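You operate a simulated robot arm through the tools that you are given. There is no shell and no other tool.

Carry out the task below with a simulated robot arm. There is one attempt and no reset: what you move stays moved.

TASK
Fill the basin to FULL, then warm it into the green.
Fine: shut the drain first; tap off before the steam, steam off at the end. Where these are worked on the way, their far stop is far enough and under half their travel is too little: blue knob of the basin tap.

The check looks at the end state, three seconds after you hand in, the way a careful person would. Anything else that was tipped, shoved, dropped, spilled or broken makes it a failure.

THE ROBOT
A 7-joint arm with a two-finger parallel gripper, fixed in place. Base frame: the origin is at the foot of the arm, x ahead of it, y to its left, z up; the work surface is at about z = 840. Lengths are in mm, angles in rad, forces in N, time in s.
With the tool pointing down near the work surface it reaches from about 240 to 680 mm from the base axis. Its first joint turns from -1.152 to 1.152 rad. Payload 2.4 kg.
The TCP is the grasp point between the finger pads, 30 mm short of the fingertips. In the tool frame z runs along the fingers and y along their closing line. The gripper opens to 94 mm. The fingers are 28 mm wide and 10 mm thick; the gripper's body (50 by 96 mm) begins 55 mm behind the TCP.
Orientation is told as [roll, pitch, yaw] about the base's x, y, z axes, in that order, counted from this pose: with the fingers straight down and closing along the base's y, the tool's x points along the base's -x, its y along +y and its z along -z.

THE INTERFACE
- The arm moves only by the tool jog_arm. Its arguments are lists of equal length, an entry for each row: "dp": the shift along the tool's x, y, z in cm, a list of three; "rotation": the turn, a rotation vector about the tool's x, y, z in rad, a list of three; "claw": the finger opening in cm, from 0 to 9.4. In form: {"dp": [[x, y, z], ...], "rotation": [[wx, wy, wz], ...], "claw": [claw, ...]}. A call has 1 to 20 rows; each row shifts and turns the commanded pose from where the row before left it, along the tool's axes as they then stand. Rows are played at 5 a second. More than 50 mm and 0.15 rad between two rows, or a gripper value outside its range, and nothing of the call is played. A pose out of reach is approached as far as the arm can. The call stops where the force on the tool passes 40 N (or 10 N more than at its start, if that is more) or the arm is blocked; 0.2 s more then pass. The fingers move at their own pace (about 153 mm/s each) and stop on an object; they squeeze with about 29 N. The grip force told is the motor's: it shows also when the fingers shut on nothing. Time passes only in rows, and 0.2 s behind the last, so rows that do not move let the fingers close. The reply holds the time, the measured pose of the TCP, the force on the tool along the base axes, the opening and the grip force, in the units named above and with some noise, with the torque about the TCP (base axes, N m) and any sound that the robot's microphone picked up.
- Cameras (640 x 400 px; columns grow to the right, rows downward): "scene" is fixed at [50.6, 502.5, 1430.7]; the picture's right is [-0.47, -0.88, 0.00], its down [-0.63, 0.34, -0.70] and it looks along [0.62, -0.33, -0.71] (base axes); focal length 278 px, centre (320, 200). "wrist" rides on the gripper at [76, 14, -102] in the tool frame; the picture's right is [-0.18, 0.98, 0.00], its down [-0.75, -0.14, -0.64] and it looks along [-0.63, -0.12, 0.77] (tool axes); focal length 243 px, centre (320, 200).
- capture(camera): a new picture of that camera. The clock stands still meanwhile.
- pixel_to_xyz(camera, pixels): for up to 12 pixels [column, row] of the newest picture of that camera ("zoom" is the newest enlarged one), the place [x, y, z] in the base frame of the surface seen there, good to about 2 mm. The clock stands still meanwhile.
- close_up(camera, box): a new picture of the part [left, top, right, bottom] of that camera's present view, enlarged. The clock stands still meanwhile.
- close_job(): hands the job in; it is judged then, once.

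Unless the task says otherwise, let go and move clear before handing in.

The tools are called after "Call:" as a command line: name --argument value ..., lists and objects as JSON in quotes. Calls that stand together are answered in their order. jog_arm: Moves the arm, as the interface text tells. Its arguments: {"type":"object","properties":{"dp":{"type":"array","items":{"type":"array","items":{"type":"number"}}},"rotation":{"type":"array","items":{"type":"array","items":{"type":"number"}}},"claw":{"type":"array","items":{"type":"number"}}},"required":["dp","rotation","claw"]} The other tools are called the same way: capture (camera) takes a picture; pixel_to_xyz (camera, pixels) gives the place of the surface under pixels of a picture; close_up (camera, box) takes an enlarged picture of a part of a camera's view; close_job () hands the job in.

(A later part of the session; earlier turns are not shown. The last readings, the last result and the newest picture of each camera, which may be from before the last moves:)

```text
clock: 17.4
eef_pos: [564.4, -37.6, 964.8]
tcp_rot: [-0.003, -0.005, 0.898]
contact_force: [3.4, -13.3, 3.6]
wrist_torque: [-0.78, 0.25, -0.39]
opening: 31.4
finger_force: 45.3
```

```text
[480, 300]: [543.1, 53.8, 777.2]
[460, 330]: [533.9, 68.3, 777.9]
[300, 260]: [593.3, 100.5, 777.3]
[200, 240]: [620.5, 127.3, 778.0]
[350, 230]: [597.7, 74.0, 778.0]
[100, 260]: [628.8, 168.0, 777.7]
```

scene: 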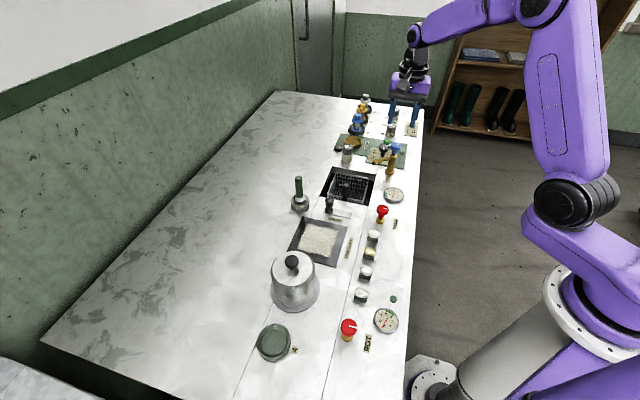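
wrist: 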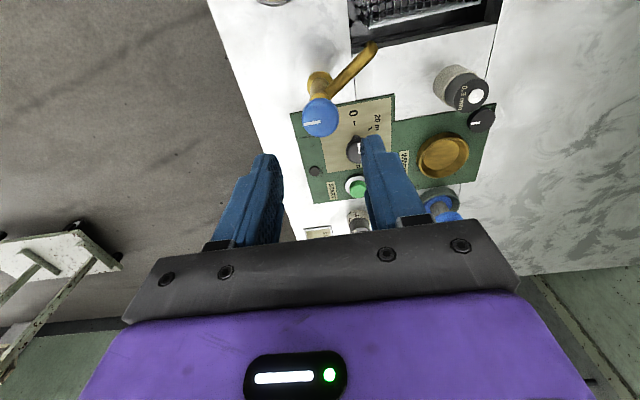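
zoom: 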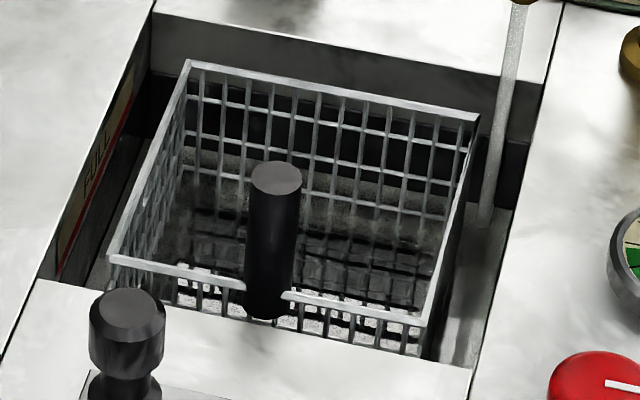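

The knob slipped slightly in the pads (the pointer tilted about 0.1 rad), so the far stop is reached at about 1.57 rad. The level is 777.8 and rising about 4 mm/s. I'll hold and wait a few seconds, then measure again.

Call:
jog_arm --dp '[[0, -0.05, 0], [0, 0, 0], [0, 0, 0], [0, 0, 0], [0, 0, 0], [0, 0, 0], [0, 0, 0], [0, 0, 0], [0, 0, 0], [0, 0, 0], [0, 0, 0], [0, 0, 0], [0, 0, 0], [0, 0, 0], [0, 0, 0]]' --rotation '[[0, 0, 0], [0, 0, 0], [0, 0, 0], [0, 0, 0], [0, 0, 0], [0, 0, 0], [0, 0, 0], [0, 0, 0], [0, 0, 0], [0, 0, 0], [0, 0, 0], [0, 0, 0], [0, 0, 0], [0, 0, 0], [0, 0, 0]]' --claw '[2, 2, 2, 2, 2, 2, 2, 2, 2, 2, 2, 2, 2, 2, 2]'

Call:
close_up --camera "scene" --box '[315, 165, 387, 210]'

Call:
pixel_to_xyz --camera "zoom" --pixels '[[480, 280], [460, 330], [300, 260], [200, 240], [350, 230], [100, 260], [75, 270], [90, 220]]'

```text
clock: 20.6
eef_pos: [564.7, -36.4, 964.7]
tcp_rot: [-0.004, -0.002, 0.896]
contact_force: [10.6, 3.0, 20.8]
wrist_torque: [0.17, -0.34, 0.0]
opening: 31.1
finger_force: 45.3
```

```text
8.89 times, centred on (351, 188) of scene
```

zoom: 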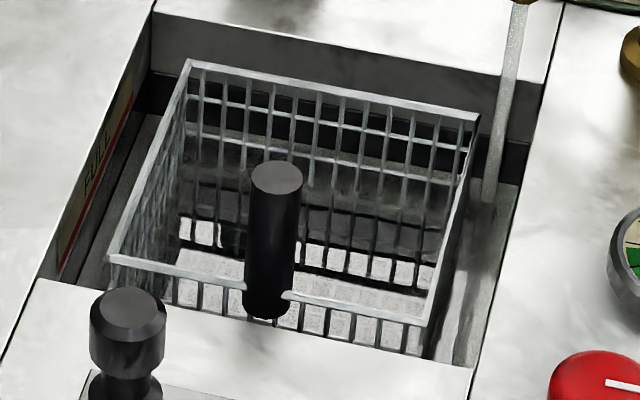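

```text
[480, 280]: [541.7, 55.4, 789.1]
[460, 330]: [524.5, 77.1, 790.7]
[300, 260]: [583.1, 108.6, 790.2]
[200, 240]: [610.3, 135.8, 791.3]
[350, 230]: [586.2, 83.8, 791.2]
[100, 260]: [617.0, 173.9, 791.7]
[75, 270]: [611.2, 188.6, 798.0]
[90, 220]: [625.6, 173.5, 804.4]
```

The level is z≈790.7 at t=20.6, a steady 4.0 mm/s. FULL is at about 821 and closing will add about 5 mm, so I'll wait about 4 more seconds and re-measure.

Call:
jog_arm --dp '[[0, 0, -0.05], [0, 0, 0], [0, 0, 0], [0, 0, 0], [0, 0, 0], [0, 0, 0], [0, 0, 0], [0, 0, 0], [0, 0, 0], [0, 0, 0], [0, 0, 0], [0, 0, 0], [0, 0, 0], [0, 0, 0], [0, 0, 0], [0, 0, 0], [0, 0, 0], [0, 0, 0], [0, 0, 0]]' --rotation '[[0, 0, 0], [0, 0, 0], [0, 0, 0], [0, 0, 0], [0, 0, 0], [0, 0, 0], [0, 0, 0], [0, 0, 0], [0, 0, 0], [0, 0, 0], [0, 0, 0], [0, 0, 0], [0, 0, 0], [0, 0, 0], [0, 0, 0], [0, 0, 0], [0, 0, 0], [0, 0, 0], [0, 0, 0]]' --claw '[2, 2, 2, 2, 2, 2, 2, 2, 2, 2, 2, 2, 2, 2, 2, 2, 2, 2, 2]'

Call:
close_up --camera "scene" --box '[315, 165, 387, 210]'

Call:
pixel_to_xyz --camera "zoom" --pixels '[[480, 280], [460, 330], [300, 260], [200, 240], [350, 230], [100, 260], [70, 255], [80, 232], [110, 160], [120, 135]]'

```text
clock: 24.6
eef_pos: [564.1, -37.4, 964.7]
tcp_rot: [-0.003, -0.001, 0.895]
contact_force: [14.5, 9.8, 8.8]
wrist_torque: [0.29, -0.45, 0.0]
opening: 31.3
finger_force: 44.8
```

```text
8.89 times, centred on (351, 188) of scene
```

zoom: 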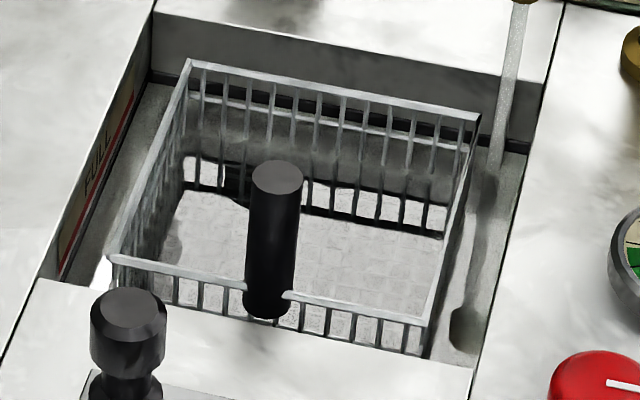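

```text
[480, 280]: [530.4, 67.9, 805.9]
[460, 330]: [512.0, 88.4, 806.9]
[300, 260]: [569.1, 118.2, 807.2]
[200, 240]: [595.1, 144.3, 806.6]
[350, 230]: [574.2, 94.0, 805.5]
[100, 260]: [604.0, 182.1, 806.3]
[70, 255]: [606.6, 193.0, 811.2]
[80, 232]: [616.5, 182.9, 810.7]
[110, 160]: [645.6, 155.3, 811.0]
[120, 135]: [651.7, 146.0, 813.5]
```

The level is z≈806.5. I'll wait about 1 s more, then close the tap half way, and measure again so I can finish precisely at FULL.

Call:
jog_arm --dp '[[-0.15, -0.05, 0], [0, 0, 0], [0, 0, 0], [0, 0, 0], [0, 0.05, 0], [0, 0.05, 0], [0, 0.05, 0], [0, 0.05, 0], [0, 0.05, 0], [0, 0.05, 0]]' --rotation '[[0, 0, 0], [0, 0, 0], [0, 0, 0], [0, 0, 0], [0, 0, 0.12], [0, 0, 0.12], [0, 0, 0.12], [0, 0, 0.12], [0, 0, 0.12], [0, 0, 0.12]]' --claw '[2, 2, 2, 2, 2, 2, 2, 2, 2, 2]'

Call:
close_up --camera "scene" --box '[315, 165, 387, 210]'

Call:
pixel_to_xyz --camera "zoom" --pixels '[[480, 280], [460, 330], [300, 260], [200, 240], [350, 230], [100, 260], [70, 255], [80, 232], [110, 160], [120, 135]]'

Call:
close_up --camera "wrist" --box '[220, 90, 420, 240]'

```text
clock: 26.8
eef_pos: [562.4, -34.7, 964.0]
tcp_rot: [-0.001, -0.001, 0.171]
contact_force: [7.9, -3.2, 17.3]
wrist_torque: [-0.36, 0.6, 0.01]
opening: 31.1
finger_force: 45.0
```

```text
8.89 times, centred on (351, 188) of scene
```

zoom: 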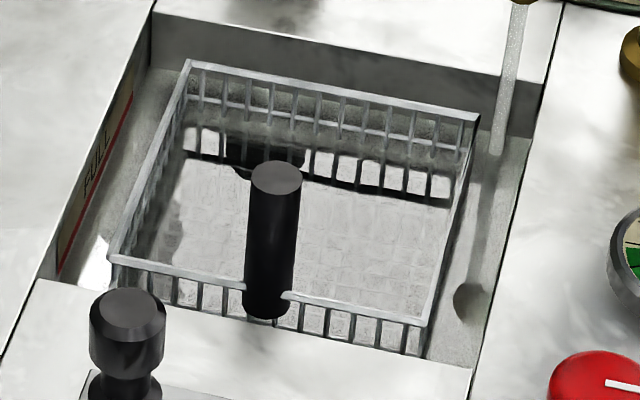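

```text
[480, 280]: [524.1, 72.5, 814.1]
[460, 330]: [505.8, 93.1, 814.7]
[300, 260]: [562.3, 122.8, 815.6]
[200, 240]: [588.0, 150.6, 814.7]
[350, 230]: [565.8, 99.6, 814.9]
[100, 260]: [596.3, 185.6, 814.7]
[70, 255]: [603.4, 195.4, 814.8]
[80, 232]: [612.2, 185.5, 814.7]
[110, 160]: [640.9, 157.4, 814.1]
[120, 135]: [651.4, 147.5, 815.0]
```

```text
2.67 times, centred on (320, 165) of wrist
```

zoom: 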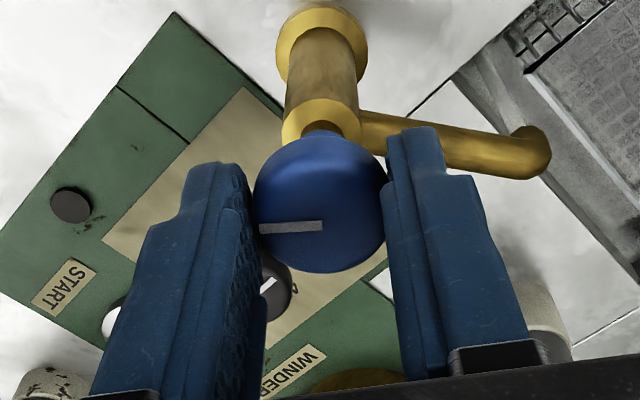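

The level is z≈814.8. Flow stayed near full even half closed, so I'll turn a little further with a short delay and measure once more before shutting off.

Call:
jog_arm --dp '[[0, 0, -0.1], [0, 0, 0], [0, 0.05, 0], [0, 0.05, 0]]' --rotation '[[0, 0, 0], [0, 0, 0], [0, 0, 0.12], [0, 0, 0.12]]' --claw '[2, 2, 2, 2]'

Call:
close_up --camera "scene" --box '[315, 165, 387, 210]'

Call:
pixel_to_xyz --camera "zoom" --pixels '[[480, 280], [460, 330], [300, 260], [200, 240], [350, 230], [100, 260], [140, 150], [400, 300], [110, 160], [120, 135]]'

```text
clock: 27.8
eef_pos: [562.9, -36.0, 965.1]
tcp_rot: [0.0, 0.001, -0.068]
contact_force: [14.2, -10.4, -1.2]
wrist_torque: [-0.42, -0.3, -0.01]
opening: 31.3
finger_force: 45.3
```

```text
8.89 times, centred on (351, 188) of scene
```

zoom: 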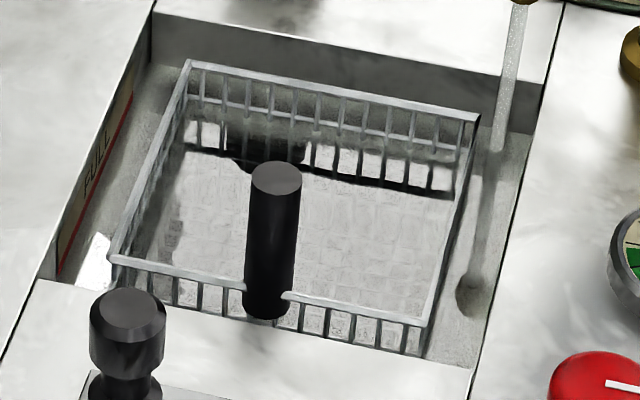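

```text
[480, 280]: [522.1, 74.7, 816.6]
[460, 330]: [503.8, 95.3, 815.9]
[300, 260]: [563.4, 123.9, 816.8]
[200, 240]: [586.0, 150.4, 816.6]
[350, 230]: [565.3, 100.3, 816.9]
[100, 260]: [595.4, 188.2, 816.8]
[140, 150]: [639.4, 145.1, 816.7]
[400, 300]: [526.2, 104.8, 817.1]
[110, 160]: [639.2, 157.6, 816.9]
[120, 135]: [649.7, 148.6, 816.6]
```

The level is z≈816.7 and now rising only about 2 mm/s with a thinner stream. I'll hold about 1.4 s, then re-measure both the water and the red line.

Call:
jog_arm --dp '[[0, 0, 0], [0, 0, 0], [0, 0, 0], [0, 0, 0], [0, 0, 0], [0, 0, 0]]' --rotation '[[0, 0, 0], [0, 0, 0], [0, 0, 0], [0, 0, 0], [0, 0, 0], [0, 0, 0]]' --claw '[2, 2, 2, 2, 2, 2]'

Call:
close_up --camera "scene" --box '[315, 165, 347, 205]'

Call:
pixel_to_xyz --camera "scene" --pixels '[[369, 196.5], [348, 194], [338, 192], [354, 191], [326, 194], [331, 182], [360, 199], [323, 193.5], [325, 189], [328, 180]]'

```text
clock: 29.2
eef_pos: [562.4, -35.1, 965.2]
tcp_rot: [0.001, -0.002, -0.067]
contact_force: [12.3, -17.9, -10.4]
wrist_torque: [-0.38, -0.58, -0.06]
opening: 31.3
finger_force: 45.0
```

```text
10.00 times, centred on (331, 185) of scene
```

zoom: 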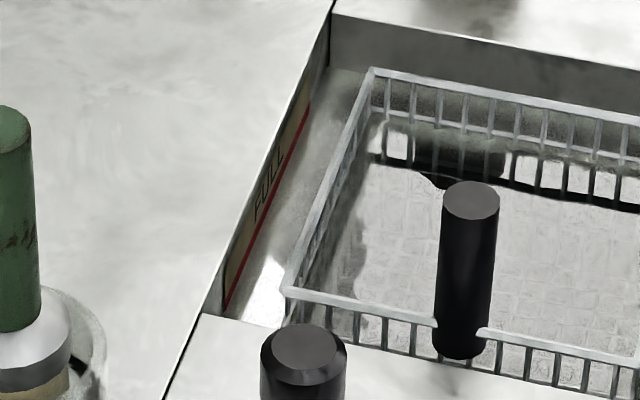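

```text
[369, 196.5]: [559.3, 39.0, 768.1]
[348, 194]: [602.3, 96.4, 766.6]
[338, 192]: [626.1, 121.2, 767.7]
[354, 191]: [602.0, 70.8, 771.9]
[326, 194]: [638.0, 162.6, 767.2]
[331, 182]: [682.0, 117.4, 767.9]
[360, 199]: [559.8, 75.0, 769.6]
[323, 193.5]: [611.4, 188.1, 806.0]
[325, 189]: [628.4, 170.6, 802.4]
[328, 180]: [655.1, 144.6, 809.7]
```

Those points came from the old full picture, so I'll query the new zoom instead.

Call:
pixel_to_xyz --camera "zoom" --pixels '[[400, 260], [560, 280], [300, 210], [400, 230], [540, 230], [270, 290], [340, 100], [236, 282], [262, 218], [290, 148], [308, 108], [246, 268]]'

Call:
close_up --camera "scene" --box '[316, 174, 332, 200]'

```text
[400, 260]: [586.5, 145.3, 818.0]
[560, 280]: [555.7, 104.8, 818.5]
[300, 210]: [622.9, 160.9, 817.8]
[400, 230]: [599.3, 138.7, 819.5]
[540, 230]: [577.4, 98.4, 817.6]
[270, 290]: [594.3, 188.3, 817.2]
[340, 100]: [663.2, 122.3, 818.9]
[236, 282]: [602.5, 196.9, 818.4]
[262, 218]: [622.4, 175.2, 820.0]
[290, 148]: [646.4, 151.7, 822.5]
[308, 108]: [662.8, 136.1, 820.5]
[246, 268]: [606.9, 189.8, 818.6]
```

```text
15.38 times, centred on (324, 187) of scene
```

zoom: 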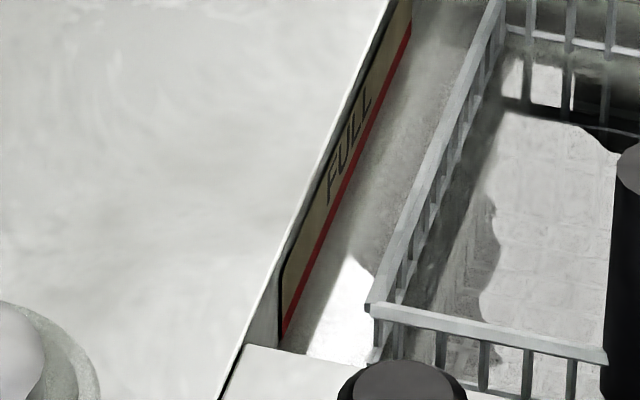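

The water is at z≈818.2, just under the red line at about 820.5, rising about 1.1 mm/s. I'll wait about 1.6 s more.

Call:
jog_arm --dp '[[0, 0, 0], [0, 0, 0], [0, 0, 0], [0, 0, 0], [0, 0, 0], [0, 0, 0], [0, 0, 0]]' --rotation '[[0, 0, 0], [0, 0, 0], [0, 0, 0], [0, 0, 0], [0, 0, 0], [0, 0, 0], [0, 0, 0]]' --claw '[2, 2, 2, 2, 2, 2, 2]'

Call:
close_up --camera "scene" --box '[315, 165, 347, 205]'

Call:
pixel_to_xyz --camera "zoom" --pixels '[[400, 260], [560, 280], [300, 210], [380, 230], [540, 230], [270, 290], [340, 100], [236, 282], [262, 218], [290, 148], [308, 108], [600, 260]]'

Call:
close_up --camera "scene" --box '[316, 174, 332, 200]'

Call:
close_up --camera "scene" --box '[330, 130, 410, 180]'

```text
clock: 30.8
eef_pos: [562.2, -33.8, 967.0]
tcp_rot: [0.0, 0.0, -0.067]
contact_force: [10.6, -17.4, -15.0]
wrist_torque: [-0.5, -0.48, -0.06]
opening: 31.3
finger_force: 45.5
```

```text
10.00 times, centred on (331, 185) of scene
```

zoom: 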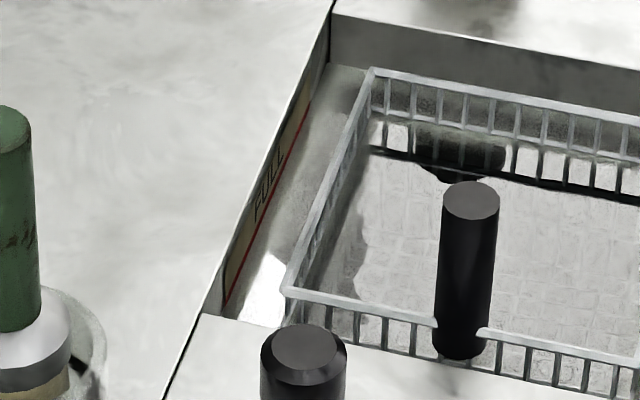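

```text
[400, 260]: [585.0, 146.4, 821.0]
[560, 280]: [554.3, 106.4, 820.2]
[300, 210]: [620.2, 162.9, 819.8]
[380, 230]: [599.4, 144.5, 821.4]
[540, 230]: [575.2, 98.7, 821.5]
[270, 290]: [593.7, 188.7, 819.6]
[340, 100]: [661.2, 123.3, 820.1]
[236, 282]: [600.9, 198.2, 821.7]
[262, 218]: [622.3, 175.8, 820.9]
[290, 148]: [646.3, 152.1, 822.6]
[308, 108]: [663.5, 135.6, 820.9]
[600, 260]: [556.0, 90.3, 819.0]
```

```text
15.38 times, centred on (324, 187) of scene
```

zoom: 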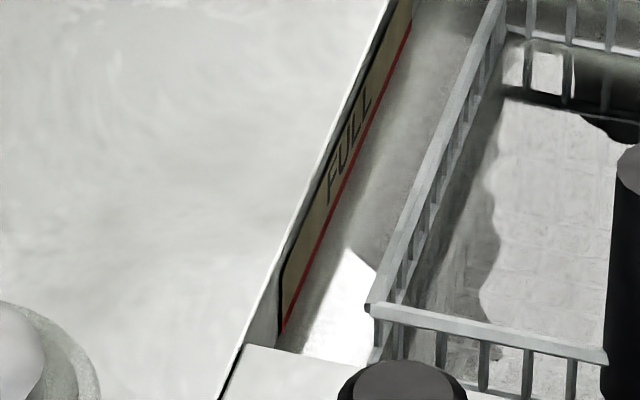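

```text
8.00 times, centred on (370, 155) of scene
```

zoom: 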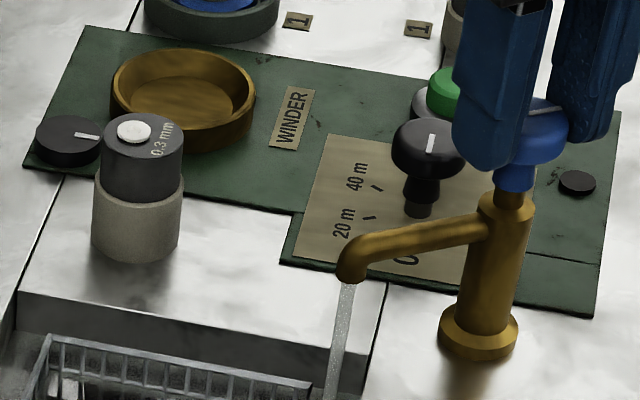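

The level is z≈820.4, with the water line on the red stripe. I'll turn clockwise now to close the tap fully to its stop.

Call:
jog_arm --dp '[[0, 0.04, 0.05], [0, 0.05, 0.05], [0, 0.05, 0], [0, 0.05, 0], [0, 0.05, 0], [0, 0.05, 0]]' --rotation '[[0, 0, 0.14], [0, 0, 0.13], [0, 0, 0.12], [0, 0, 0.12], [0, 0, 0.12], [0, 0, 0.1]]' --claw '[2, 2, 2, 2, 2, 2]'

Call:
close_up --camera "scene" --box '[330, 130, 410, 180]'

Call:
close_up --camera "wrist" --box '[220, 90, 420, 240]'

Call:
close_up --camera "scene" --box '[315, 165, 347, 205]'

Call:
pixel_to_xyz --camera "zoom" --pixels '[[400, 260], [560, 280], [300, 210], [380, 230], [540, 230], [270, 290], [340, 100], [236, 282], [262, 218], [290, 148], [308, 108], [600, 260]]'

```text
clock: 32.2
eef_pos: [562.4, -31.5, 965.2]
tcp_rot: [-0.001, -0.002, -0.797]
contact_force: [-3.6, -16.1, 8.0]
wrist_torque: [-0.62, -0.04, 0.47]
opening: 31.7
finger_force: 44.9
```

```text
8.00 times, centred on (370, 155) of scene
```

zoom: 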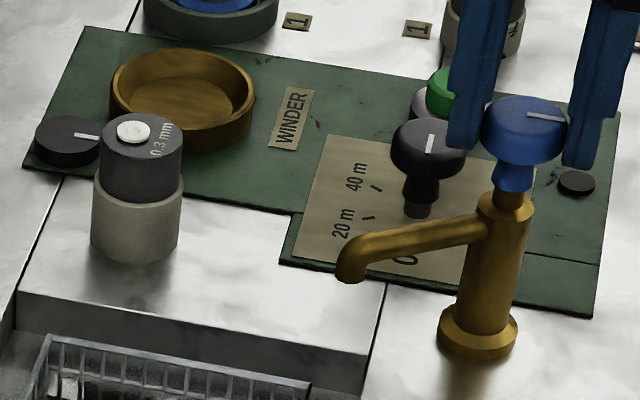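

```text
2.67 times, centred on (320, 165) of wrist
```

zoom: 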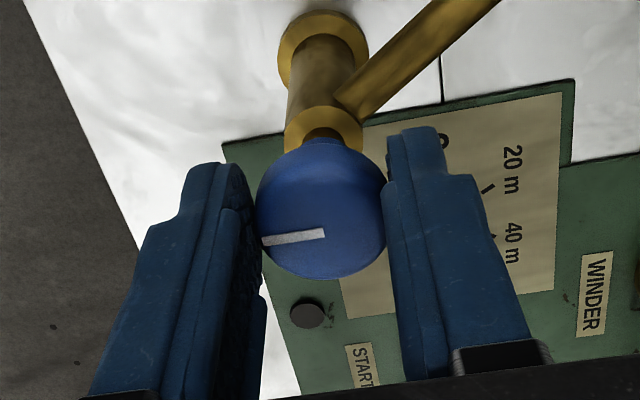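

```text
10.00 times, centred on (331, 185) of scene
```

zoom: 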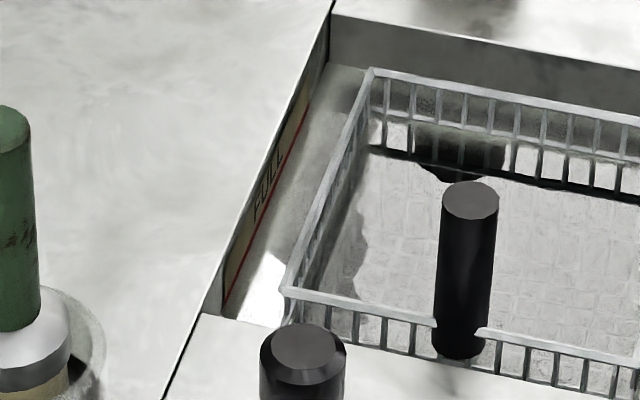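

```text
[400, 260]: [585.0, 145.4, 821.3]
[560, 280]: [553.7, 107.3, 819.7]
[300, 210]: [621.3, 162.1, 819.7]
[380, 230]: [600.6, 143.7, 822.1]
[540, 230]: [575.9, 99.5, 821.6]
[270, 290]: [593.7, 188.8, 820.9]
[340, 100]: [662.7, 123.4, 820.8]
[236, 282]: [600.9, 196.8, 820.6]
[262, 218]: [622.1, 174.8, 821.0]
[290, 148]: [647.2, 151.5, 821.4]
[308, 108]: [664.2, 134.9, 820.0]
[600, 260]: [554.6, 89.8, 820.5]
```

The tap is back at its original position against the stop (torque +0.47), the stream has stopped and the level is z≈820.8, right on the line. I'll release the knob and rise clear.

Call:
jog_arm --dp '[[0, 0, 0], [0, 0, 0], [0, 0, 0], [0, 0, -3], [0, 0, -4], [0, 0, -4], [0, 0, 0]]' --rotation '[[0, 0, 0], [0, 0, 0], [0, 0, 0], [0, 0, 0], [0, 0, 0], [0, 0, 0], [0, 0, 0]]' --claw '[5, 5, 5, 5, 5, 5, 5]'

Call:
close_up --camera "scene" --box '[330, 130, 410, 180]'

Call:
close_up --camera "scene" --box '[360, 180, 424, 240]'

Call:
pixel_to_xyz --camera "zoom" --pixels '[[185, 280], [240, 280], [212, 262], [212, 300], [212, 280], [235, 283], [190, 310], [240, 310], [200, 380], [330, 150], [300, 170], [212, 330]]'

```text
clock: 33.8
eef_pos: [562.8, -31.4, 1074.8]
tcp_rot: [-0.001, 0.0, -0.795]
contact_force: [0.3, -0.9, 0.1]
wrist_torque: [0.02, 0.0, -0.02]
opening: 50.1
finger_force: 0.0
```

```text
8.00 times, centred on (370, 155) of scene
```

zoom: 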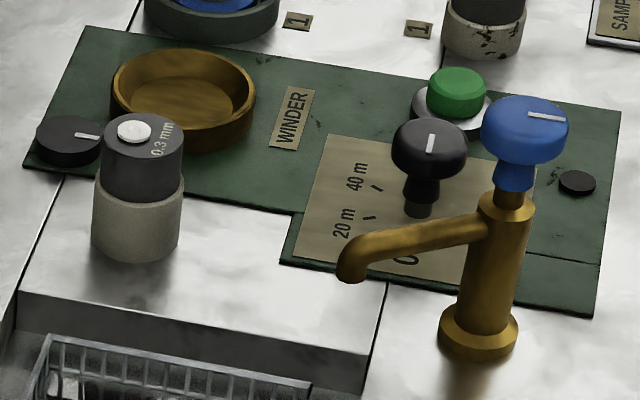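

```text
6.67 times, centred on (392, 210) of scene
```

zoom: 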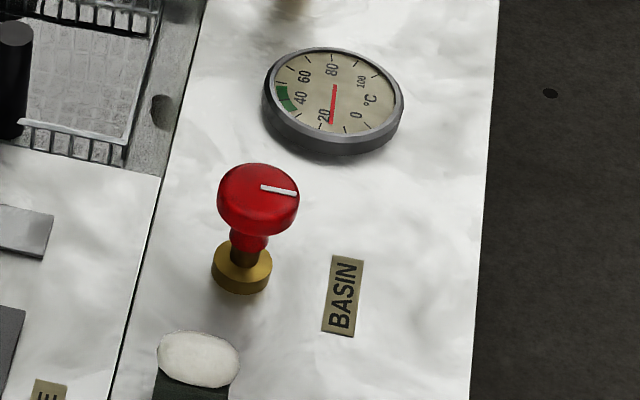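

```text
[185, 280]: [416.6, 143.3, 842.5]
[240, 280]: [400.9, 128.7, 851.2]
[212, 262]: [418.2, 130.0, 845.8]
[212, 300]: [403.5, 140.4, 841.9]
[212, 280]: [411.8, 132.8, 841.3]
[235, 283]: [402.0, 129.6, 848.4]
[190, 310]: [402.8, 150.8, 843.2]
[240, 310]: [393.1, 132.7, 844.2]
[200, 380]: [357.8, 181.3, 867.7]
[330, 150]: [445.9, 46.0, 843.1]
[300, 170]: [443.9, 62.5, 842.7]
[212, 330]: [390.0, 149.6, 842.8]
```

The tap is shut and upright. The gauge reads about 20 °C, with the green band around 40–50. Now I'll measure the red BASIN knob's top.

Call:
pixel_to_xyz --camera "zoom" --pixels '[[258, 188], [222, 190], [296, 195], [258, 168], [250, 208], [275, 175], [238, 175], [265, 188], [294, 193], [240, 258], [230, 205], [285, 210]]'

```text
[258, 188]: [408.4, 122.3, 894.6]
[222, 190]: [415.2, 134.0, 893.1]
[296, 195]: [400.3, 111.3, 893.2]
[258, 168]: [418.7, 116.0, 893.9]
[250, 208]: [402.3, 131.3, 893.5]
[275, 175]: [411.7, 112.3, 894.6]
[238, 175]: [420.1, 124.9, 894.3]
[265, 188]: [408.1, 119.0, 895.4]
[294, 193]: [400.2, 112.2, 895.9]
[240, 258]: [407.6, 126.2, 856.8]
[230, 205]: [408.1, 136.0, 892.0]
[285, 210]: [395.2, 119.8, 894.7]
```

The red knob's centre is about (408,123), top z≈894, with its pointer in the same sense as the tap's closed pose. I'll travel along the counter to a point above it.

Call:
jog_arm --dp '[[3.64, 0, 0.5], [3.64, 0, 1.0], [3.64, 0, 1.5], [3.64, 0, 1.5], [3.64, 0, 1.5], [3.64, 0, 1.4], [0, 0, 0]]' --rotation '[[0, 0, -0.01], [0, 0, 0], [0, 0, 0], [0, 0, 0], [0, 0, 0], [0, 0, 0], [0, 0, 0]]' --claw '[5, 5, 5, 5, 5, 5, 5]'

Call:
close_up --camera "wrist" --box '[256, 60, 384, 140]'

Call:
capture --camera "wrist"

```text
clock: 35.4
eef_pos: [408.7, 123.6, 1001.2]
tcp_rot: [0.001, -0.001, -0.787]
contact_force: [0.2, 0.2, -0.8]
wrist_torque: [0.0, 0.0, 0.03]
opening: 49.9
finger_force: 0.1
```

```text
5.00 times, centred on (320, 100) of wrist
```

zoom: 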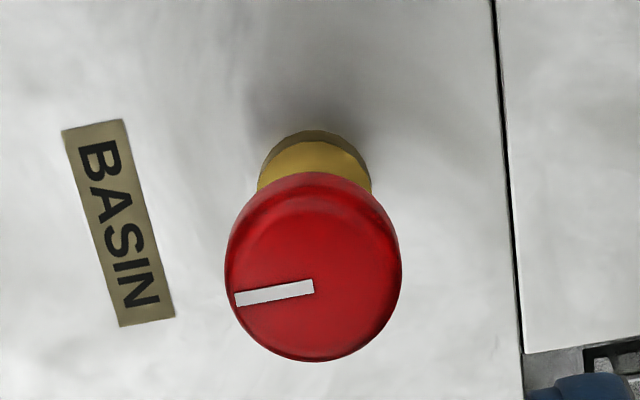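

```text
taken
```

wrist: 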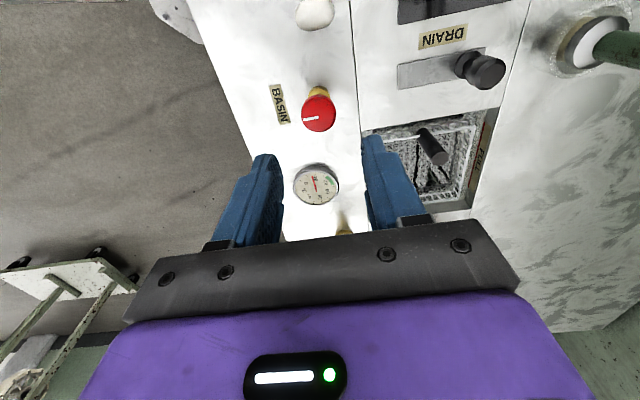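

The gauge is visible between the fingers at wrist (317,183). I'll fix the knob's centre from the pointer's inner end (wrist (319,117)) and its rim.

Call:
pixel_to_xyz --camera "wrist" --pixels '[[318.8, 117], [303, 118], [334, 114], [318, 130], [318, 101], [318, 99], [303, 109], [334, 107], [309, 127], [329, 126]]'

Call:
close_up --camera "wrist" --box '[284, 155, 348, 210]'

```text
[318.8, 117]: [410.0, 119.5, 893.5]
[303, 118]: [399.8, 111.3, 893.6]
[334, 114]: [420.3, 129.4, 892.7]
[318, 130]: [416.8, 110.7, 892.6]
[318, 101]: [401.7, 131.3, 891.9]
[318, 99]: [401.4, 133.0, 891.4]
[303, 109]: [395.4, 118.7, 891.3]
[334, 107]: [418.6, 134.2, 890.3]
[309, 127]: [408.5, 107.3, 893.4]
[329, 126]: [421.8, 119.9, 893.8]
```

```text
7.27 times, centred on (316, 182) of wrist
```

zoom: 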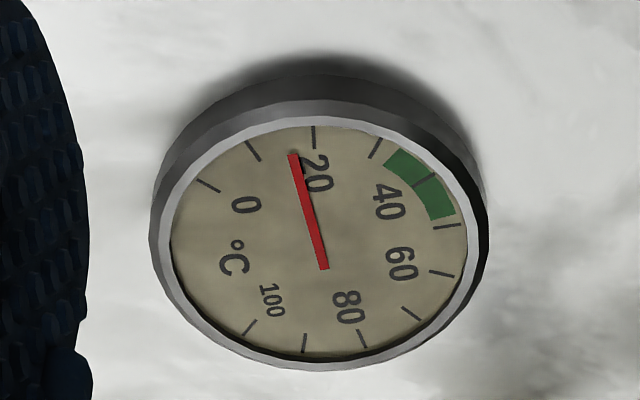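

The gauge hand is at about 17 °C, with green from about 33 to 48 (zoom (390,155)–(447,215)). The knob's axis is about (410.3,119.3). I'll descend to TCP z≈908 and grip.

Call:
jog_arm --dp '[[-0.4, -0.19, 3.1], [0, 0, 3.1], [0, 0, 3.1], [0, 0, 0], [0, 0, 0], [0, 0, 0], [0, 0, 0]]' --rotation '[[0, 0, 0], [0, 0, 0], [0, 0, 0], [0, 0, 0], [0, 0, 0], [0, 0, 0], [0, 0, 0]]' --claw '[5, 5, 5, 5, 2, 2, 2]'

Call:
capture --camera "wrist"

Call:
close_up --camera "scene" --box '[330, 150, 442, 230]'

```text
clock: 37.0
eef_pos: [411.4, 120.1, 907.1]
tcp_rot: [-0.002, 0.0, -0.786]
contact_force: [0.0, -2.8, -8.7]
wrist_torque: [-0.34, -0.34, 0.08]
opening: 31.5
finger_force: 44.3
```

```text
taken
```

wrist: 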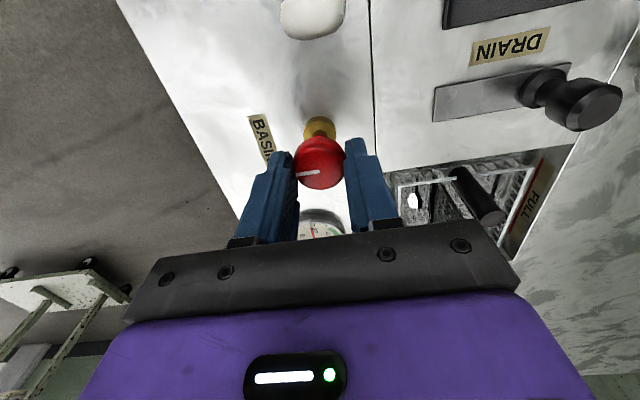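

```text
5.00 times, centred on (386, 190) of scene
```

zoom: 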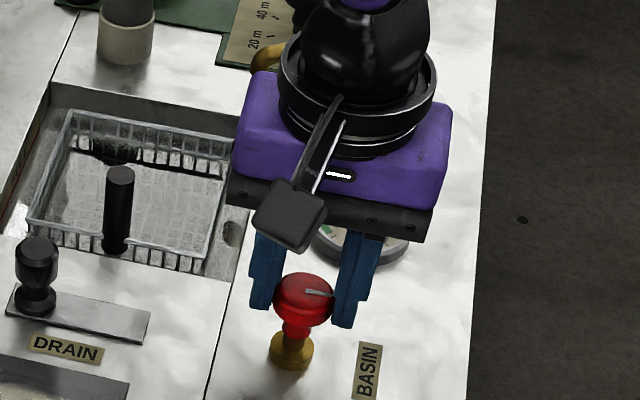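

The red knob is gripped (31.5 mm). I'll turn counter-clockwise 0.6 rad and check the gauge.

Call:
jog_arm --dp '[[0, 0, 0], [0, 0, 0], [0, 0, 0], [0, 0, 0], [0, 0, 0]]' --rotation '[[0, 0, -0.12], [0, 0, -0.12], [0, 0, -0.12], [0, 0, -0.12], [0, 0, -0.12]]' --claw '[2, 2, 2, 2, 2]'

Call:
capture --camera "wrist"

Call:
close_up --camera "scene" --box '[330, 150, 442, 230]'

```text
clock: 38.2
eef_pos: [410.9, 120.8, 906.4]
tcp_rot: [0.001, 0.0, -0.183]
contact_force: [3.3, 2.4, -21.5]
wrist_torque: [0.15, 0.37, -0.02]
opening: 31.6
finger_force: 45.0
```

```text
taken
```

wrist: 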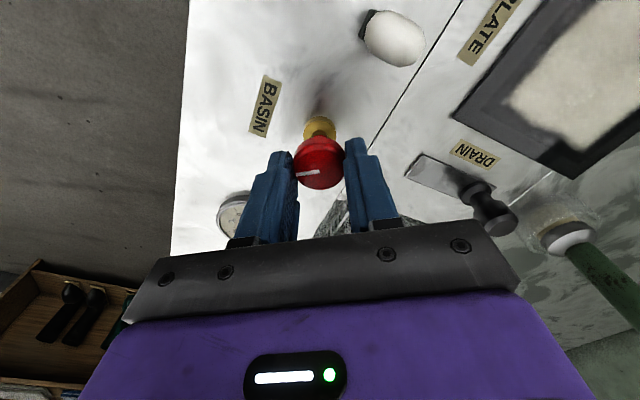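

```text
5.00 times, centred on (386, 190) of scene
```

zoom: 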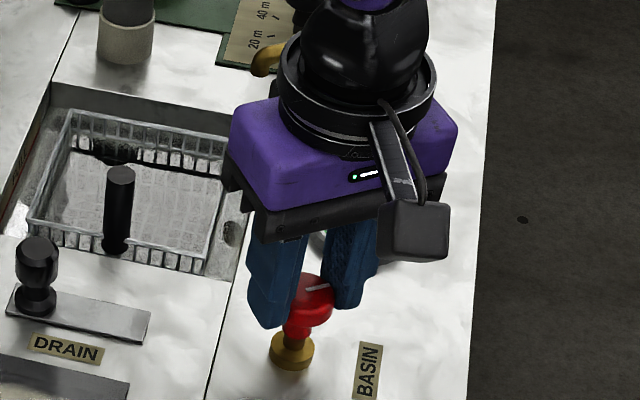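

The turn is smooth with low side force. I'll turn another 0.6 rad, which should also bring the gauge into the wrist view.

Call:
jog_arm --dp '[[0, 0, 0.1], [0, 0, 0], [0, 0, 0], [0, 0, 0], [0, 0, 0]]' --rotation '[[0, 0, -0.12], [0, 0, -0.12], [0, 0, -0.12], [0, 0, -0.12], [0, 0, -0.12]]' --claw '[2, 2, 2, 2, 2]'

Call:
capture --camera "wrist"

Call:
close_up --camera "scene" --box '[310, 150, 422, 230]'

```text
clock: 39.4
eef_pos: [409.8, 120.6, 906.7]
tcp_rot: [0.001, -0.001, 0.418]
contact_force: [-5.1, 9.3, 8.7]
wrist_torque: [0.22, 0.2, -0.01]
opening: 31.4
finger_force: 44.9
```

```text
taken
```

wrist: 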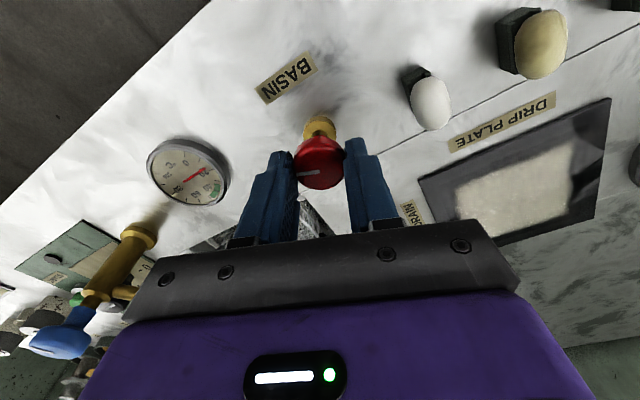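

```text
5.00 times, centred on (366, 190) of scene
```

zoom: 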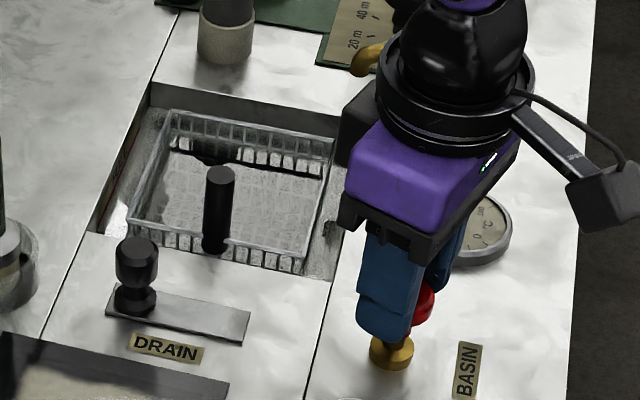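

The gauge is now visible at wrist (187,172). I'll zoom in to read it.

Call:
close_up --camera "wrist" --box '[140, 130, 236, 214]'

```text
4.76 times, centred on (188, 172) of wrist
```

zoom: 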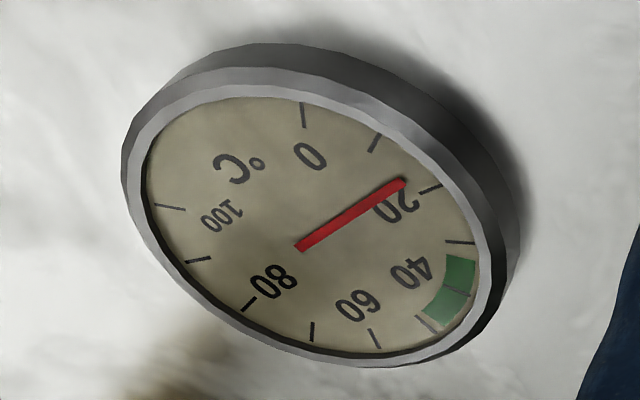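

The hand is at about 18 °C, barely changed. I'll wait about 1 s at this opening to see the heating rate.

Call:
jog_arm --dp '[[0, 0, 0], [0, 0, 0], [0, 0, 0], [0, 0, 0], [0, 0, 0]]' --rotation '[[0, 0, 0], [0, 0, 0], [0, 0, 0], [0, 0, 0], [0, 0, 0]]' --claw '[2, 2, 2, 2, 2]'

Call:
close_up --camera "wrist" --box '[140, 130, 236, 214]'

```text
clock: 40.6
eef_pos: [411.1, 120.4, 906.9]
tcp_rot: [-0.001, -0.001, 0.415]
contact_force: [-5.3, 15.9, 16.3]
wrist_torque: [0.41, 0.16, 0.02]
opening: 31.4
finger_force: 44.8
```

```text
4.76 times, centred on (188, 172) of wrist
```

zoom: 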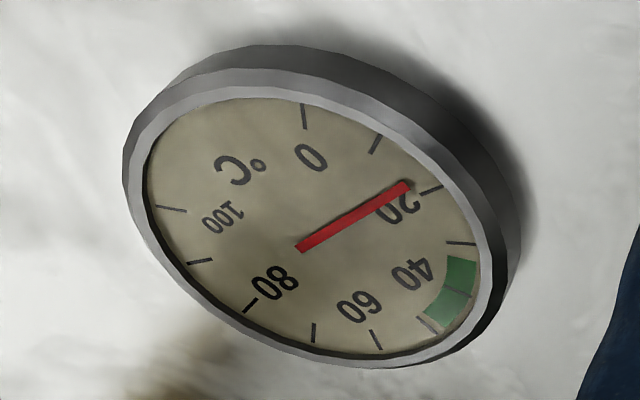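

The hand moved only slightly, to about 19 °C, so heating is about 1 °C/s. I'll wait about 4 s and re-read.

Call:
jog_arm --dp '[[0, 0, -0.05], [0, 0, 0], [0, 0, 0], [0, 0, 0], [0, 0, 0], [0, 0, 0], [0, 0, 0], [0, 0, 0], [0, 0, 0], [0, 0, 0], [0, 0, 0], [0, 0, 0], [0, 0, 0], [0, 0, 0], [0, 0, 0], [0, 0, 0], [0, 0, 0], [0, 0, 0], [0, 0, 0], [0, 0, 0]]' --rotation '[[0, 0, 0], [0, 0, 0], [0, 0, 0], [0, 0, 0], [0, 0, 0], [0, 0, 0], [0, 0, 0], [0, 0, 0], [0, 0, 0], [0, 0, 0], [0, 0, 0], [0, 0, 0], [0, 0, 0], [0, 0, 0], [0, 0, 0], [0, 0, 0], [0, 0, 0], [0, 0, 0], [0, 0, 0], [0, 0, 0]]' --claw '[2, 2, 2, 2, 2, 2, 2, 2, 2, 2, 2, 2, 2, 2, 2, 2, 2, 2, 2, 2]'

Call:
close_up --camera "wrist" --box '[140, 130, 236, 214]'

Call:
close_up --camera "scene" --box '[315, 165, 347, 205]'

Call:
pixel_to_xyz --camera "zoom" --pixels '[[400, 260], [560, 280], [300, 210], [380, 230], [540, 230], [270, 290], [340, 100], [600, 260]]'

```text
clock: 44.8
eef_pos: [411.3, 120.0, 907.0]
tcp_rot: [0.0, 0.0, 0.413]
contact_force: [-3.1, 23.5, -2.5]
wrist_torque: [0.61, 0.06, -0.04]
opening: 31.6
finger_force: 45.1
```

```text
4.76 times, centred on (188, 172) of wrist
```

zoom: 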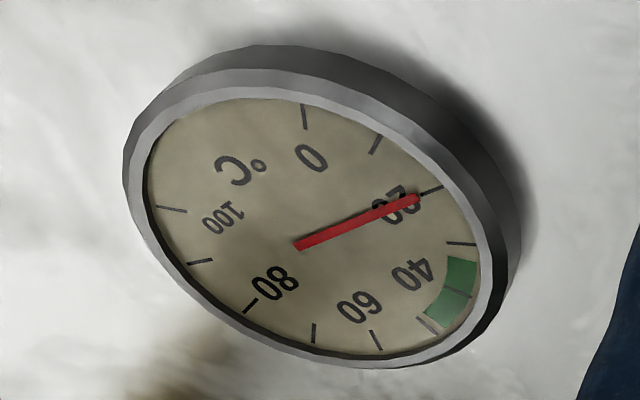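

```text
10.00 times, centred on (331, 185) of scene
```

zoom: 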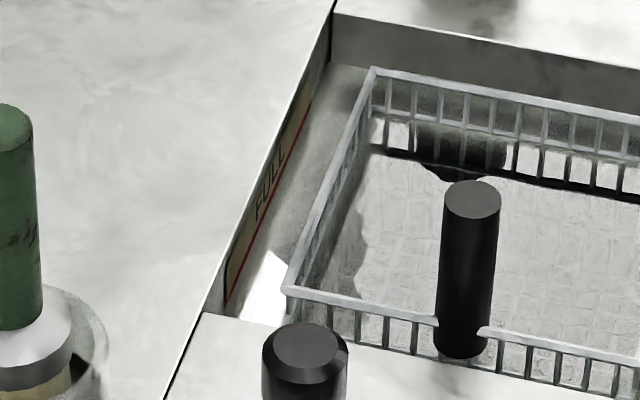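

```text
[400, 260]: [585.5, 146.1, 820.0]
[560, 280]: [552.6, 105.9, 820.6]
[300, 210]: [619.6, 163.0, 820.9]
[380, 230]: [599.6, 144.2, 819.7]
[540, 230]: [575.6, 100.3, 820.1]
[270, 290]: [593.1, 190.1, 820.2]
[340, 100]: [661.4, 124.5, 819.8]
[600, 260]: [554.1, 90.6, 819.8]
```

The gauge reads about 20.7 °C (heating ~0.6 °C/s), and the level holds at about 820.1. I'll open the steam further to speed it up and ease the side force.

Call:
jog_arm --dp '[[-0.08, 0.18, 0], [0, 0, 0], [0, 0, 0], [0, 0, 0], [0, 0, 0], [0, 0, 0], [0, 0, 0], [0, 0, 0], [0, 0, 0], [0, 0, 0]]' --rotation '[[0, 0, -0.1], [0, 0, -0.1], [0, 0, -0.1], [0, 0, 0], [0, 0, 0], [0, 0, 0], [0, 0, 0], [0, 0, 0], [0, 0, 0], [0, 0, 0]]' --claw '[2, 2, 2, 2, 2, 2, 2, 2, 2, 2]'

Call:
capture --camera "wrist"

```text
clock: 47.0
eef_pos: [411.4, 122.2, 907.5]
tcp_rot: [0.001, 0.0, 0.712]
contact_force: [-3.5, -5.6, 15.3]
wrist_torque: [-0.41, 0.41, -0.02]
opening: 31.0
finger_force: 45.0
```

```text
taken
```

wrist: 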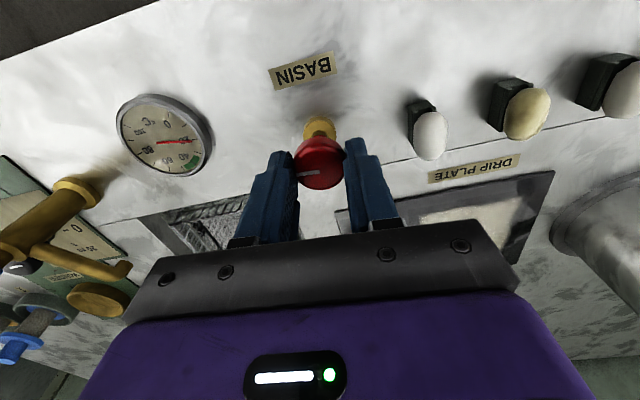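

Call:
close_up --camera "wrist" --box '[108, 85, 220, 185]'

Call:
jog_arm --dp '[[0, 0, -0.05], [0, 0, 0], [0, 0, 0], [0, 0, 0], [0, 0, 0], [0, 0, 0], [0, 0, 0], [0, 0, 0], [0, 0, 0], [0, 0, 0], [0, 0, 0], [0, 0, 0], [0, 0, 0], [0, 0, 0], [0, 0, 0]]' --rotation '[[0, 0, 0], [0, 0, 0], [0, 0, 0], [0, 0, 0], [0, 0, 0], [0, 0, 0], [0, 0, 0], [0, 0, 0], [0, 0, 0], [0, 0, 0], [0, 0, 0], [0, 0, 0], [0, 0, 0], [0, 0, 0], [0, 0, 0]]' --claw '[2, 2, 2, 2, 2, 2, 2, 2, 2, 2, 2, 2, 2, 2, 2]'

Call:
close_up --camera "wrist" --box '[108, 85, 220, 185]'

```text
4.00 times, centred on (164, 135) of wrist
```

zoom: 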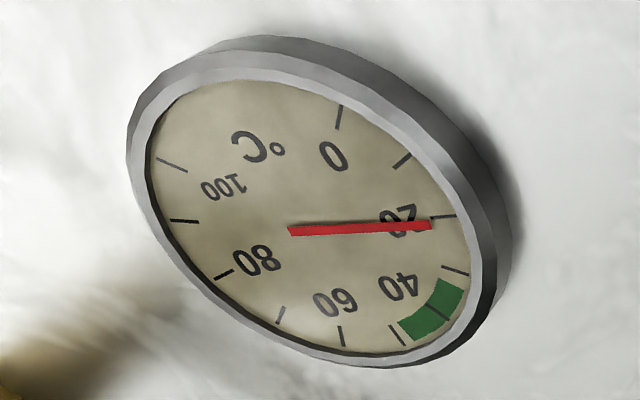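

```text
clock: 50.2
eef_pos: [410.4, 120.7, 907.7]
tcp_rot: [0.001, 0.001, 0.715]
contact_force: [-1.2, -14.0, -24.7]
wrist_torque: [-0.42, 0.12, 0.02]
opening: 31.6
finger_force: 44.5
```

```text
4.00 times, centred on (164, 135) of wrist
```

zoom: 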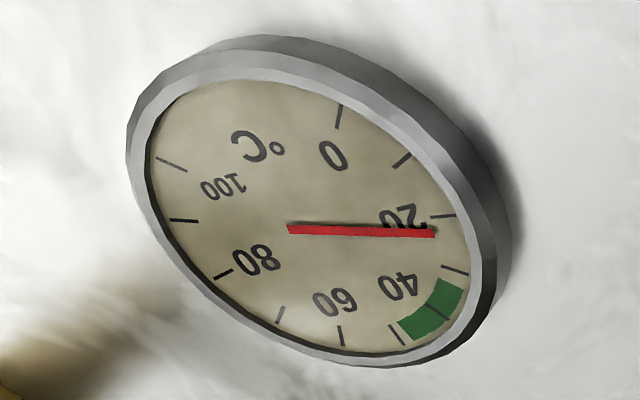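

The reading is about 23 °C, rising about 0.55 °C/s. I'll turn the last bit towards the stop and keep waiting.

Call:
jog_arm --dp '[[0, -0.08, 0.05], [0, 0, 0], [0, 0, 0], [0, 0, 0], [0, 0, 0], [0, 0, 0], [0, 0, 0], [0, 0, 0], [0, 0, 0], [0, 0, 0], [0, 0, 0], [0, 0, 0], [0, 0, 0], [0, 0, 0], [0, 0, 0], [0, 0, 0], [0, 0, 0], [0, 0, 0], [0, 0, 0], [0, 0, 0]]' --rotation '[[0, 0, -0.08], [0, 0, -0.04], [0, 0, 0], [0, 0, 0], [0, 0, 0], [0, 0, 0], [0, 0, 0], [0, 0, 0], [0, 0, 0], [0, 0, 0], [0, 0, 0], [0, 0, 0], [0, 0, 0], [0, 0, 0], [0, 0, 0], [0, 0, 0], [0, 0, 0], [0, 0, 0], [0, 0, 0], [0, 0, 0]]' --claw '[2, 2, 2, 2, 2, 2, 2, 2, 2, 2, 2, 2, 2, 2, 2, 2, 2, 2, 2, 2]'

Call:
close_up --camera "wrist" --box '[100, 75, 212, 175]'

```text
clock: 54.4
eef_pos: [411.1, 121.1, 906.1]
tcp_rot: [0.0, 0.0, 0.835]
contact_force: [-10.6, 9.3, 19.5]
wrist_torque: [0.26, 0.26, -0.05]
opening: 31.5
finger_force: 44.7
```

```text
4.00 times, centred on (156, 125) of wrist
```

zoom: 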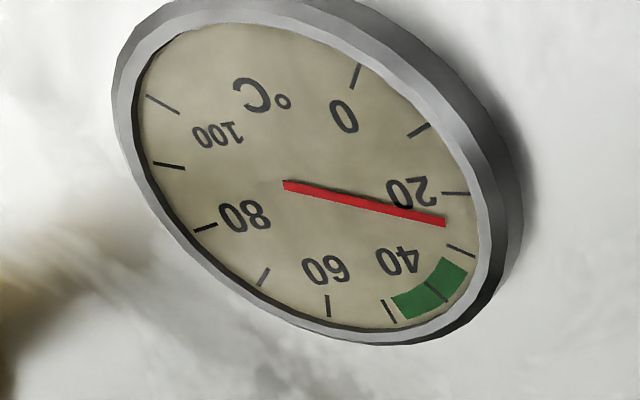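

The reading is about 26 °C (hand at zoom (445,222)). The green spans about 33–48 with 40 in the middle, so I'll wait two more 4 s spells.

Call:
jog_arm --dp '[[0, 0, -0.03], [0, 0, 0], [0, 0, 0], [0, 0, 0], [0, 0, 0], [0, 0, 0], [0, 0, 0], [0, 0, 0], [0, 0, 0], [0, 0, 0], [0, 0, 0], [0, 0, 0], [0, 0, 0], [0, 0, 0], [0, 0, 0], [0, 0, 0], [0, 0, 0], [0, 0, 0], [0, 0, 0], [0, 0, 0]]' --rotation '[[0, 0, 0], [0, 0, 0], [0, 0, 0], [0, 0, 0], [0, 0, 0], [0, 0, 0], [0, 0, 0], [0, 0, 0], [0, 0, 0], [0, 0, 0], [0, 0, 0], [0, 0, 0], [0, 0, 0], [0, 0, 0], [0, 0, 0], [0, 0, 0], [0, 0, 0], [0, 0, 0], [0, 0, 0], [0, 0, 0]]' --claw '[2, 2, 2, 2, 2, 2, 2, 2, 2, 2, 2, 2, 2, 2, 2, 2, 2, 2, 2, 2]'

Call:
jog_arm --dp '[[0, 0, 0], [0, 0, 0], [0, 0, 0], [0, 0, 0], [0, 0, 0], [0, 0, 0], [0, 0, 0], [0, 0, 0], [0, 0, 0], [0, 0, 0], [0, 0, 0], [0, 0, 0], [0, 0, 0], [0, 0, 0], [0, 0, 0], [0, 0, 0], [0, 0, 0], [0, 0, 0], [0, 0, 0], [0, 0, 0]]' --rotation '[[0, 0, 0], [0, 0, 0], [0, 0, 0], [0, 0, 0], [0, 0, 0], [0, 0, 0], [0, 0, 0], [0, 0, 0], [0, 0, 0], [0, 0, 0], [0, 0, 0], [0, 0, 0], [0, 0, 0], [0, 0, 0], [0, 0, 0], [0, 0, 0], [0, 0, 0], [0, 0, 0], [0, 0, 0], [0, 0, 0]]' --claw '[2, 2, 2, 2, 2, 2, 2, 2, 2, 2, 2, 2, 2, 2, 2, 2, 2, 2, 2, 2]'

Call:
close_up --camera "wrist" --box '[100, 75, 212, 175]'

Call:
close_up --camera "scene" --box '[315, 165, 347, 205]'

Call:
pixel_to_xyz --camera "zoom" --pixels '[[400, 260], [560, 280], [300, 210], [380, 230], [540, 230], [270, 290], [340, 100], [600, 260]]'

```text
clock: 58.6
eef_pos: [410.5, 121.0, 907.3]
tcp_rot: [0.0, 0.0, 0.835]
contact_force: [-7.4, 11.1, -7.7]
wrist_torque: [0.31, 0.18, 0.0]
opening: 31.5
finger_force: 44.4
```

```text
clock: 62.8
eef_pos: [410.6, 121.8, 907.4]
tcp_rot: [0.0, 0.0, 0.835]
contact_force: [-9.8, 9.7, -5.0]
wrist_torque: [0.27, 0.19, -0.02]
opening: 31.5
finger_force: 45.5
```

```text
4.00 times, centred on (156, 125) of wrist
```

zoom: 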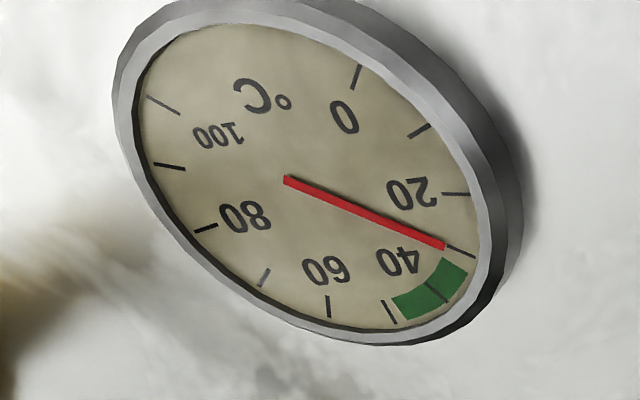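

```text
10.00 times, centred on (331, 185) of scene
```

zoom: 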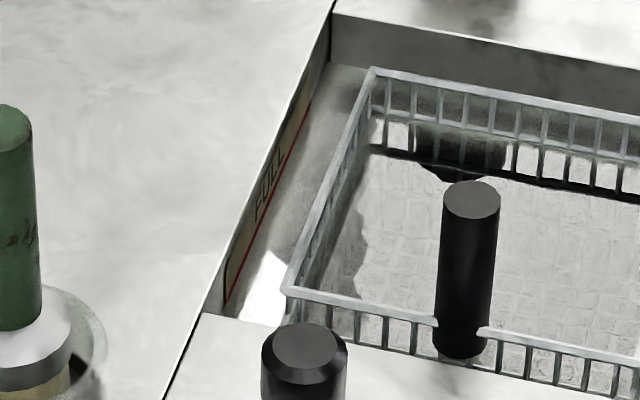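

```text
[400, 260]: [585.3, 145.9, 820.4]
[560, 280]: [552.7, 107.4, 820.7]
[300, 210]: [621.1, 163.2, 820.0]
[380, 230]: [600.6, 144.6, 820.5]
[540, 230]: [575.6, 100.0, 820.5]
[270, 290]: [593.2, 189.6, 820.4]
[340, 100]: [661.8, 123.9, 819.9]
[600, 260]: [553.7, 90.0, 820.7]
```

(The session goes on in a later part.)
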